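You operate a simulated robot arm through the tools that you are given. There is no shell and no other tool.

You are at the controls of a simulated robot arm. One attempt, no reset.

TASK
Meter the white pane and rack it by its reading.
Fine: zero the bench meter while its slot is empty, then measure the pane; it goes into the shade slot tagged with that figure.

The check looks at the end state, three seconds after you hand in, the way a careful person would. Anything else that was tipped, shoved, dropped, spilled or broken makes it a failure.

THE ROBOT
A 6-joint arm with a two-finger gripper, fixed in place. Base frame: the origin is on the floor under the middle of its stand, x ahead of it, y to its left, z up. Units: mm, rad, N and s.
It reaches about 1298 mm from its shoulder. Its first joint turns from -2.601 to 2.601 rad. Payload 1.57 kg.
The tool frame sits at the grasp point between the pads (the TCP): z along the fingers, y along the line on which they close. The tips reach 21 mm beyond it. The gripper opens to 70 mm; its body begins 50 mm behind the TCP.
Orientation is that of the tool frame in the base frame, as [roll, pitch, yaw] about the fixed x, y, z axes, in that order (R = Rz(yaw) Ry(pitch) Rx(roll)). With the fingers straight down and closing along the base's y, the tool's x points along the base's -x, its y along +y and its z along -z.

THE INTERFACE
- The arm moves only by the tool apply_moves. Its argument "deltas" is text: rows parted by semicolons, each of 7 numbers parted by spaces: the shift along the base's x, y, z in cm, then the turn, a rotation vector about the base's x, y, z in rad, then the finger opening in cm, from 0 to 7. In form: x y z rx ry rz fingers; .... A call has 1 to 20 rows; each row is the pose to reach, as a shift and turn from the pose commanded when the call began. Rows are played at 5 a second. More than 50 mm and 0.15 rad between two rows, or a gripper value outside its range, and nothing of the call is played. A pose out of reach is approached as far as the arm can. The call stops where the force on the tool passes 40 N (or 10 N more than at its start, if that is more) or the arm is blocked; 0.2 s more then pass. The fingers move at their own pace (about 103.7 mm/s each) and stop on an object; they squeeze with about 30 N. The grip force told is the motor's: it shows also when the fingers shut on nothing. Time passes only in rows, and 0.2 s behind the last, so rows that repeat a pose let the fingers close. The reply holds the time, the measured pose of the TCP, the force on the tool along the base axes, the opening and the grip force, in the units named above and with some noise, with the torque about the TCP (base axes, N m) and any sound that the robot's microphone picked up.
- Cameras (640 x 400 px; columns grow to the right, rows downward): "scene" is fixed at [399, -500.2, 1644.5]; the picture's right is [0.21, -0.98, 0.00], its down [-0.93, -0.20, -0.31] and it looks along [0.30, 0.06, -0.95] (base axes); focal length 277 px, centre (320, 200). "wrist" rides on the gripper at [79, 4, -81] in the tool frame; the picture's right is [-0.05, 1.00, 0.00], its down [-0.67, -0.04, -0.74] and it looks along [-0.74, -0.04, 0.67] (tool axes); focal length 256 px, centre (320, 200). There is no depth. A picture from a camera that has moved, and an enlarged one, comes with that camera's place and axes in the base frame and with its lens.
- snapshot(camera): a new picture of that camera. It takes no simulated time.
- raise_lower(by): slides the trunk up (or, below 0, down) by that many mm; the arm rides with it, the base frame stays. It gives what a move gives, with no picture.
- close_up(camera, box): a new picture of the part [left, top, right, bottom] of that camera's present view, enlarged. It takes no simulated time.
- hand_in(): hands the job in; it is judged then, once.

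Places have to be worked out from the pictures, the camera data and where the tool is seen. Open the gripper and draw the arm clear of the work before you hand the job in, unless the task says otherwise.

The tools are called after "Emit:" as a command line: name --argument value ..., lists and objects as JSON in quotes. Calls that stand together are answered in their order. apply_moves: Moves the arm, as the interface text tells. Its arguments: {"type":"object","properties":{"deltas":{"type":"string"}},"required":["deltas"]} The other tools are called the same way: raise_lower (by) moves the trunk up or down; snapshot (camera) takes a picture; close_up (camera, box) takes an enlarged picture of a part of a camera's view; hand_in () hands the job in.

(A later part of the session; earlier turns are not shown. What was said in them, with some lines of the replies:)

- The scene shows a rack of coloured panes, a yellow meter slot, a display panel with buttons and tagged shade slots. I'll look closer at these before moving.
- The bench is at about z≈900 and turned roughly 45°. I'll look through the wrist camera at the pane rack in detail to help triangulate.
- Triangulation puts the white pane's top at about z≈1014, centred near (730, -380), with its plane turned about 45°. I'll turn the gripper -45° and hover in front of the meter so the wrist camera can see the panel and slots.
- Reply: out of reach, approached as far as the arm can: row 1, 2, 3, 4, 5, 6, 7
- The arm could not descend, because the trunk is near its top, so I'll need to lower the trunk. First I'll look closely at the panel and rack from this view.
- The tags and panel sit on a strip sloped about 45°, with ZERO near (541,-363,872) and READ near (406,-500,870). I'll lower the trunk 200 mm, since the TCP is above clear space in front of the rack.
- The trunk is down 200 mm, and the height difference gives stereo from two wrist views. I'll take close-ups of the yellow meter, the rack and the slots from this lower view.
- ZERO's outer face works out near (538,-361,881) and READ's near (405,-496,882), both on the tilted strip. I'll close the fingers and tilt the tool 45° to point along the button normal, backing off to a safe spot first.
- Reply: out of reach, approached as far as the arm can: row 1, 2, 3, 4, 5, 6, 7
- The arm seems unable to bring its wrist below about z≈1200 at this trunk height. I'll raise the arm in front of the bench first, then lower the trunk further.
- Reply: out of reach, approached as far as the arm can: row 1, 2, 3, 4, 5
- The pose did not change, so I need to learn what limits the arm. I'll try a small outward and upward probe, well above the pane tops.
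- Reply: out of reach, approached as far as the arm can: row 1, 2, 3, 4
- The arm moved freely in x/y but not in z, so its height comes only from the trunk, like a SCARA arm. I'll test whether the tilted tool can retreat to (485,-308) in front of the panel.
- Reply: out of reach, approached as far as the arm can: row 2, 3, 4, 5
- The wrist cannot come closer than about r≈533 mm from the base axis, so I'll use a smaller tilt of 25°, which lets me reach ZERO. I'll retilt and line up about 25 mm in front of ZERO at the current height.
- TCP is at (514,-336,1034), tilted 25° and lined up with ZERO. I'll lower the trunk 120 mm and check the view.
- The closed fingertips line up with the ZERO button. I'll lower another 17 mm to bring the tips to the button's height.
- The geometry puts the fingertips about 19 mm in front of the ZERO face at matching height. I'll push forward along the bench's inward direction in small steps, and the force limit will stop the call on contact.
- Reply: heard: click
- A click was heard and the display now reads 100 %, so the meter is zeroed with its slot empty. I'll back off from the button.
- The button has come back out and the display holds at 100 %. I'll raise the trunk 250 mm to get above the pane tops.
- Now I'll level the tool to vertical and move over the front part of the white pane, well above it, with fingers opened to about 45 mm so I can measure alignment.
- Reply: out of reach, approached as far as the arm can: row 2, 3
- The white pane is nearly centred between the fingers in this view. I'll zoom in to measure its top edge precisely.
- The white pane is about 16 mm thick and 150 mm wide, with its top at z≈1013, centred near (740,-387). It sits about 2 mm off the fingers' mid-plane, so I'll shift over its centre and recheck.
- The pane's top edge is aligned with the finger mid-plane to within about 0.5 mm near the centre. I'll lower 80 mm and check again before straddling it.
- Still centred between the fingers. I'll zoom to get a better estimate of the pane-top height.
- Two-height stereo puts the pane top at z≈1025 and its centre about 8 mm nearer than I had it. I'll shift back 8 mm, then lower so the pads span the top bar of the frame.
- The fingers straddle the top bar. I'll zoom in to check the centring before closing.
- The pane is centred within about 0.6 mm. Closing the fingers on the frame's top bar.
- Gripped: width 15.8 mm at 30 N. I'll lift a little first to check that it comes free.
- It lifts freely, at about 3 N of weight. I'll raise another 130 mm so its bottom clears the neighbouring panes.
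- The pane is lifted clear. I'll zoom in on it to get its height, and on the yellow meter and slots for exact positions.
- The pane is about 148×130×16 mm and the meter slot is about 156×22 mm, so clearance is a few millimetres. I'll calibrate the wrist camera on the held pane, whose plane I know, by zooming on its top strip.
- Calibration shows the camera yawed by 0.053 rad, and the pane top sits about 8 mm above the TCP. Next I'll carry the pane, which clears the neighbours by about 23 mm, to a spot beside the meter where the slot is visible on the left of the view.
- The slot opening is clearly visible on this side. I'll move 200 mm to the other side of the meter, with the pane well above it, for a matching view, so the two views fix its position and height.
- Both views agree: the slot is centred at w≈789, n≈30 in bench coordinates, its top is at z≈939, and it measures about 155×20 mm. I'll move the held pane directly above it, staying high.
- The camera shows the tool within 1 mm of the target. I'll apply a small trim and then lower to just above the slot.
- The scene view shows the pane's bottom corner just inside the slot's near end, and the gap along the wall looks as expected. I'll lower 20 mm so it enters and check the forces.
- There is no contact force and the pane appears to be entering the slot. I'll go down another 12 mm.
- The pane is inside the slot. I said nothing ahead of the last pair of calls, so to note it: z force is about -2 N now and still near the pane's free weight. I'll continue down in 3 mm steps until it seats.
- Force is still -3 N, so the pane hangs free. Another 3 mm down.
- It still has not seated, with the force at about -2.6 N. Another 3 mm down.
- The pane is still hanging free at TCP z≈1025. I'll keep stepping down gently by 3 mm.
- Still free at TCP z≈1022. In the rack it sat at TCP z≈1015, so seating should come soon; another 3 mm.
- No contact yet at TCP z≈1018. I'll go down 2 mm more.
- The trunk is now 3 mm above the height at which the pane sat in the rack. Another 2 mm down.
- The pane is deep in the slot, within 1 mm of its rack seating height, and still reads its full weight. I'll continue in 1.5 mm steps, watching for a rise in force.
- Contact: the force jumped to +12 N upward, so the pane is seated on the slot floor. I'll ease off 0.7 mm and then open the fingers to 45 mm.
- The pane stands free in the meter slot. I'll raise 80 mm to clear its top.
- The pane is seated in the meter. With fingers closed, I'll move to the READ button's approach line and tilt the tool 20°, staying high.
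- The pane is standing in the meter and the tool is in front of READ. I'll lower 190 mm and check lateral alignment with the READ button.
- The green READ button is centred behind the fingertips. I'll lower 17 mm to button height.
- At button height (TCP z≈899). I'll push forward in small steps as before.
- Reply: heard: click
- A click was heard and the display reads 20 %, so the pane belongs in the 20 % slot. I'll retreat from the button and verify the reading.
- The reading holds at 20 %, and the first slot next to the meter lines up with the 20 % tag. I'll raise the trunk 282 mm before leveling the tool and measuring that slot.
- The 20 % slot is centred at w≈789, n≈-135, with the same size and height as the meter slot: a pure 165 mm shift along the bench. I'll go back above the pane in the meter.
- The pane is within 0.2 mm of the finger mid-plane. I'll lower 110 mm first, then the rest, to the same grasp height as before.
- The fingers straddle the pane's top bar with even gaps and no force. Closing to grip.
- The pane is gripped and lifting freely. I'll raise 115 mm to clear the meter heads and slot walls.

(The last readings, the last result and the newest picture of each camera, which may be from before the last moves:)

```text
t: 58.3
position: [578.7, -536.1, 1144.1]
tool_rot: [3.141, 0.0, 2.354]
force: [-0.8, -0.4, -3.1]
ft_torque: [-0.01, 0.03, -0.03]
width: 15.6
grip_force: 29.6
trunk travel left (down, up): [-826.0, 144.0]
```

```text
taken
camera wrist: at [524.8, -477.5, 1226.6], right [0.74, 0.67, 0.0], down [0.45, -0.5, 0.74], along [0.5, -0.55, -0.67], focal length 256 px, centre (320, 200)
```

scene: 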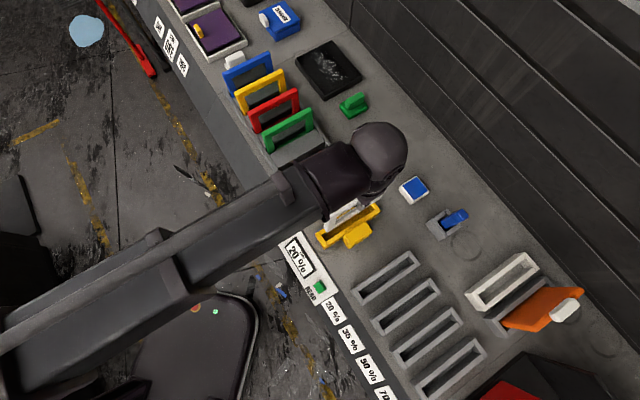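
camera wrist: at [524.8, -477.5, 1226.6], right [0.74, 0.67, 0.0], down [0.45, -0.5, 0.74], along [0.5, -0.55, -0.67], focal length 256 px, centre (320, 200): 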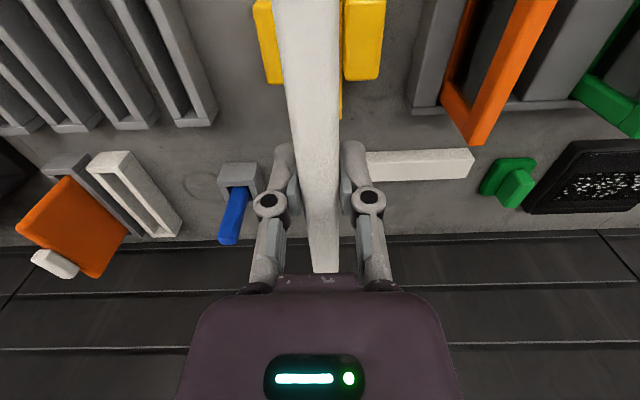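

The pane is lifted out. I'll shift 165 mm along the bench to above the 20 % slot.

Emit:
apply_moves --deltas "-2.4 -2.35 0 0 0 0 0; -4.8 -4.7 0 0 0 0 0; -7.2 -7.1 0 0 0 0 0; -9.6 -9.45 0 0 0 0 0; -11.72 -11.57 0 0 0 0 0; -11.72 -11.57 0 0 0 0 0; -11.72 -11.57 0 0 0 0 0"

Emit:
snapshot --camera "wrist"

Emit:
snapshot --camera "scene"

```text
t: 59.9
position: [461.1, -651.8, 1144.4]
tool_rot: [-3.141, 0.0, 2.356]
force: [0.4, -0.1, -2.8]
ft_torque: [-0.01, 0.02, 0.04]
width: 15.6
grip_force: 30.2
trunk travel left (down, up): [-826.0, 144.0]
```

```text
taken
camera wrist: at [408.5, -592.5, 1226.7], right [0.74, 0.67, 0.0], down [0.45, -0.5, 0.74], along [0.5, -0.55, -0.67], focal length 256 px, centre (320, 200)
```

wrist: 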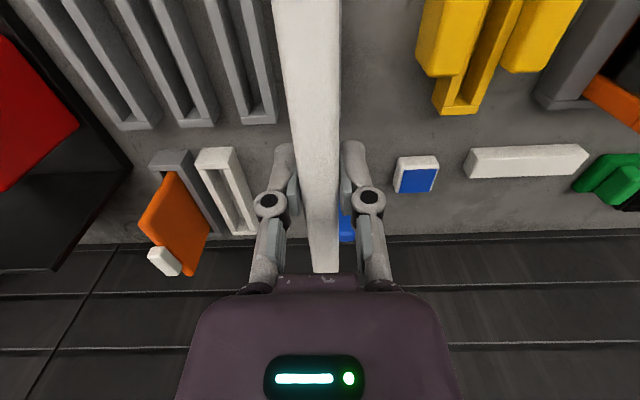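

```text
taken
```

scene: 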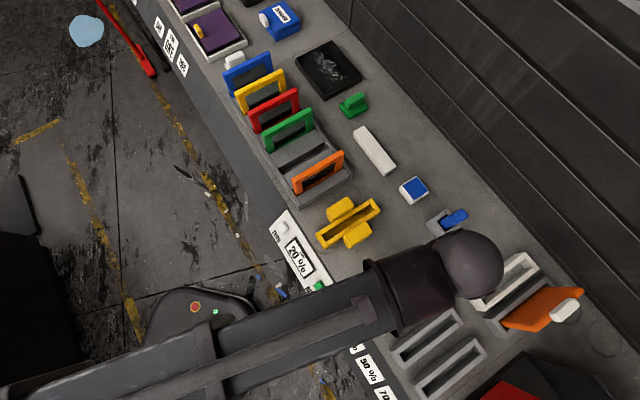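

The camera pose shows a 1.1 mm offset along the bench, so I'll trim it.

Emit:
apply_moves --deltas "-0.08 -0.08 0 0 0 0 0; -0.08 -0.08 0 0 0 0 0; -0.08 -0.08 0 0 0 0 0"

Emit:
snapshot --camera "wrist"

```text
t: 60.7
position: [461.2, -651.7, 1143.4]
tool_rot: [-3.142, -0.001, 2.356]
force: [-0.7, -0.4, -2.4]
ft_torque: [0.02, -0.02, 0.02]
width: 15.8
grip_force: 29.9
trunk travel left (down, up): [-826.0, 144.0]
```

```text
taken
camera wrist: at [407.6, -593.4, 1226.7], right [0.74, 0.67, 0.0], down [0.45, -0.5, 0.74], along [0.5, -0.55, -0.67], focal length 256 px, centre (320, 200)
```

wrist: 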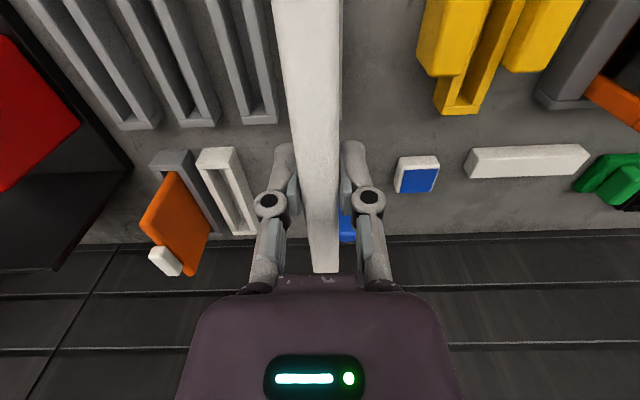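

Now within 0.3 mm. I'll lower 76 mm so the pane's bottom is just above the slot, then check.

Emit:
raise_lower --by -76

Emit:
snapshot --camera "wrist"

Emit:
close_up --camera "scene" --box '[340, 230, 460, 330]'

```text
t: 61.8
position: [461.1, -651.2, 1068.8]
tool_rot: [-3.141, 0.0, 2.356]
force: [0.3, 1.0, -3.8]
ft_torque: [-0.01, 0.02, 0.01]
width: 16.1
grip_force: 29.9
trunk travel left (down, up): [-750.0, 220.0]
```

```text
taken
camera wrist: at [407.7, -593.3, 1150.8], right [0.74, 0.67, 0.0], down [0.45, -0.5, 0.74], along [0.5, -0.55, -0.67], focal length 256 px, centre (320, 200)
```

wrist: 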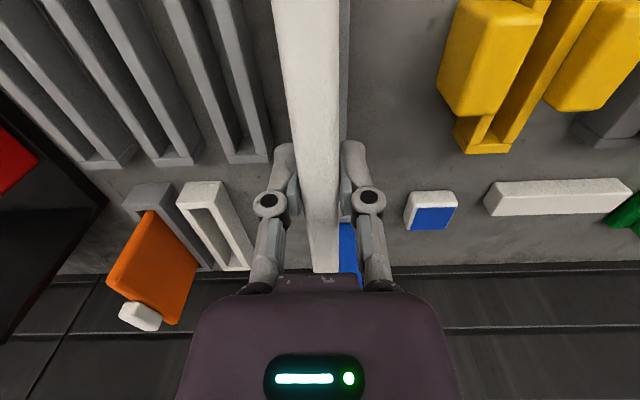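

```text
4.00 times, centred on (400, 280) of scene
camera zoom: at [399.0, -500.2, 1644.5], right [0.21, -0.98, 0.0], down [-0.93, -0.2, -0.31], along [0.3, 0.06, -0.95], focal length 1108 px, centre (0, -120)
```

zoom: 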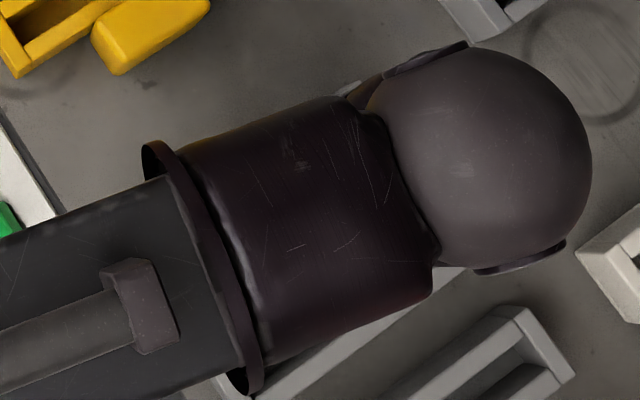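

The view matches the earlier meter approach, with a sliver of the right wall visible beside the strip, and forces are normal. I'll lower 20 mm to enter the slot.

Emit:
raise_lower --by -20

```text
t: 62.5
position: [461.0, -651.9, 1048.4]
tool_rot: [3.141, -0.001, 2.356]
force: [-0.6, 0.2, -3.7]
ft_torque: [0.01, -0.01, 0.03]
width: 15.7
grip_force: 29.7
trunk travel left (down, up): [-730.0, 240.0]
```

The force still shows only the pane's weight and the bottom is now below the wall tops. I'll lower 15 mm more.

Emit:
raise_lower --by -15

```text
t: 63.1
position: [460.5, -652.6, 1033.2]
tool_rot: [-3.14, 0.001, 2.357]
force: [0.1, -0.1, -3.4]
ft_torque: [0.03, 0.0, 0.02]
width: 15.8
grip_force: 30.3
trunk travel left (down, up): [-715.0, 255.0]
```

Still free at TCP z≈1033. Another 10 mm down, since seating is expected near a trunk reading of -696.

Emit:
raise_lower --by -10

Emit:
raise_lower --by -5

```text
t: 63.7
position: [460.6, -652.2, 1023.9]
tool_rot: [3.141, -0.001, 2.356]
force: [0.2, 0.3, -3.2]
ft_torque: [0.0, 0.02, -0.04]
width: 15.5
grip_force: 30.0
trunk travel left (down, up): [-705.0, 265.0]
```

```text
t: 64.2
position: [460.4, -652.5, 1017.9]
tool_rot: [-3.141, -0.001, 2.356]
force: [-0.1, -0.1, -3.0]
ft_torque: [-0.03, -0.02, -0.01]
width: 15.8
grip_force: 30.3
trunk travel left (down, up): [-700.0, 270.0]
```

The pane is hanging freely at TCP z≈1018, about 4 mm above the expected seat. I'll step down 2.5 mm.

Emit:
raise_lower --by -2.5

```text
t: 64.7
position: [459.7, -651.1, 1015.6]
tool_rot: [-3.141, 0.0, 2.355]
force: [0.8, -0.6, -2.9]
ft_torque: [0.01, 0.03, -0.01]
width: 15.8
grip_force: 30.0
trunk travel left (down, up): [-697.0, 273.0]
```

No contact yet. Another 1.2 mm down.

Emit:
raise_lower --by -1.2

```text
t: 65.2
position: [460.9, -651.1, 1014.6]
tool_rot: [-3.141, -0.002, 2.356]
force: [-0.2, -0.5, -2.4]
ft_torque: [-0.08, -0.02, 0.04]
width: 15.7
grip_force: 30.3
trunk travel left (down, up): [-696.0, 274.0]
```

The force is starting to fall to -2.4 N, so it is probably near the floor. One more millimetre.

Emit:
raise_lower --by -1

```text
t: 65.8
position: [460.0, -650.6, 1015.3]
tool_rot: [3.141, 0.002, 2.357]
force: [4.3, -5.0, 15.5]
ft_torque: [0.36, 0.34, 0.02]
width: 15.8
grip_force: 30.0
trunk travel left (down, up): [-695.0, 275.0]
```

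Seated: +15 N upward at the same height as the meter seat. I'll ease off 0.8 mm and then open the fingers.

Emit:
raise_lower --by 0.8

Emit:
apply_moves --deltas "0 0 0 0 0 0 2.2; 0 0 0 0 0 0 3.2; 0 0 0 0 0 0 4.2; 0 0 0 0 0 0 4.2"

Emit:
snapshot --camera "wrist"

```text
t: 66.3
position: [459.8, -651.6, 1016.7]
tool_rot: [-3.141, 0.0, 2.357]
force: [1.7, -1.1, 3.3]
ft_torque: [-0.46, -0.54, -0.01]
width: 15.7
grip_force: 29.8
trunk travel left (down, up): [-696.0, 274.0]
```

```text
t: 67.3
position: [460.1, -652.6, 1015.6]
tool_rot: [3.141, 0.002, 2.357]
force: [0.0, -0.3, 0.5]
ft_torque: [-0.03, -0.01, 0.0]
width: 42.1
grip_force: 0.0
trunk travel left (down, up): [-696.0, 274.0]
```

```text
taken
camera wrist: at [407.6, -593.1, 1097.0], right [0.74, 0.67, 0.0], down [0.45, -0.5, 0.74], along [0.5, -0.55, -0.67], focal length 256 px, centre (320, 200)
```

wrist: 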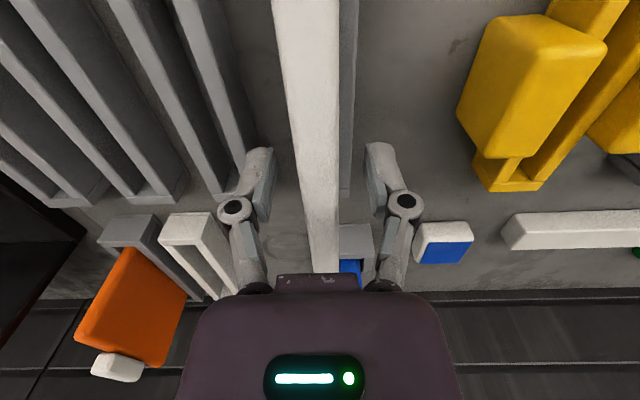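

The pane is released and standing in the slot. I'll raise 120 mm clear of its top.

Emit:
raise_lower --by 150

Emit:
snapshot --camera "wrist"

```text
t: 69.0
position: [461.1, -652.6, 1165.3]
tool_rot: [-3.141, 0.0, 2.355]
force: [0.5, -0.2, -0.6]
ft_torque: [0.01, 0.02, -0.01]
width: 41.9
grip_force: 0.1
trunk travel left (down, up): [-846.0, 124.0]
```

```text
taken
camera wrist: at [407.6, -593.2, 1246.9], right [0.74, 0.67, 0.0], down [0.45, -0.5, 0.74], along [0.5, -0.55, -0.67], focal length 256 px, centre (320, 200)
```

wrist: 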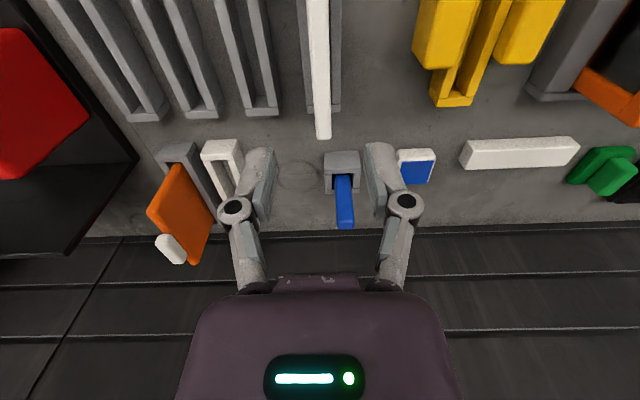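

The pane stands upright in the 20 % slot. I'll draw the arm clear to the front of the bench and check the whole scene.

Emit:
apply_moves --deltas "-3 3.5 0 0 0 0 4.2; -4 7.5 0 0 0 0 4.2; -3 12 0 0 0 0 4.2; -1 16.5 0 0 0 0 4.2; 1 20.5 0 0 0 0 4.2; 3 25 0 0 0 0 4.2; 5 29 0 0 0 0 4.2; 7 33 0 0 0 0 4.2; 7 33 0 0 0 0 4.2"

Emit:
snapshot --camera "scene"

Emit:
close_up --camera "scene" --box '[310, 220, 470, 340]'

Emit:
close_up --camera "scene" --box '[220, 20, 420, 200]'

```text
t: 71.0
position: [532.2, -321.8, 1163.9]
tool_rot: [3.141, 0.0, 2.357]
force: [-1.0, 0.2, -0.1]
ft_torque: [0.04, 0.01, -0.01]
width: 42.1
grip_force: 0.1
trunk travel left (down, up): [-846.0, 124.0]
```

```text
taken
```

scene: 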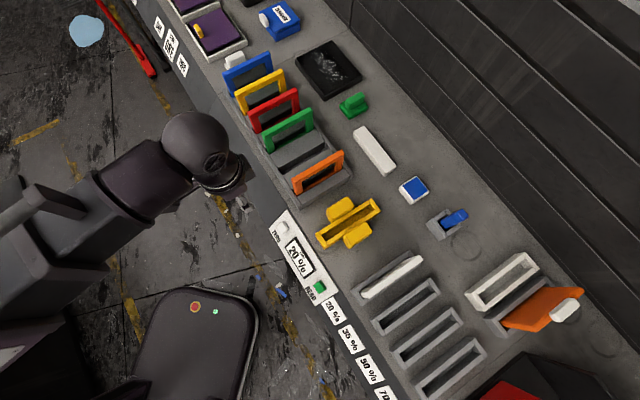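

```text
3.33 times, centred on (390, 280) of scene
camera zoom: at [399.0, -500.2, 1644.5], right [0.21, -0.98, 0.0], down [-0.93, -0.2, -0.31], along [0.3, 0.06, -0.95], focal length 924 px, centre (87, -67)
```

zoom: 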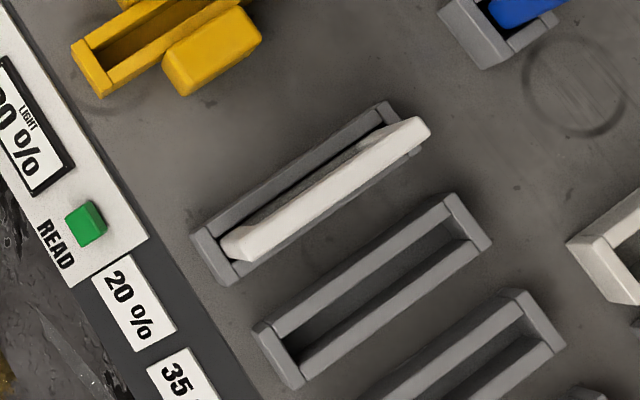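

```text
2.22 times, centred on (320, 110) of scene
camera zoom: at [399.0, -500.2, 1644.5], right [0.21, -0.98, 0.0], down [-0.93, -0.2, -0.31], along [0.3, 0.06, -0.95], focal length 616 px, centre (320, 400)
```

zoom: 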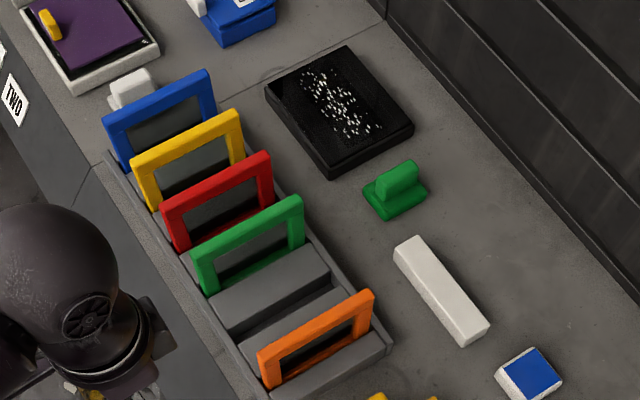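

The white pane stands upright in the 20 % slot and the display reads 20 %. The other panes and objects are where they were, and the arm is clear with the gripper open, so I'm handing in.

Emit:
hand_in

```text
The job is handed in.
```

The white pane read 20 % on the bench meter, and it now stands upright in the shade slot tagged 20 %.

- **Zeroing:** the meter showed 90 % with its slot empty. I pressed ZERO before inserting anything, and it changed to 100 %.
- **Reading:** with the pane seated in the meter slot, I pressed READ. The display showed 20 % and still showed it after I backed off.
- **Bench state:** in the last pictures before hand-in, the other panes and objects were where they started. The arm was drawn clear with the gripper open.

The job is handed in, but I haven't been told the result of the check.
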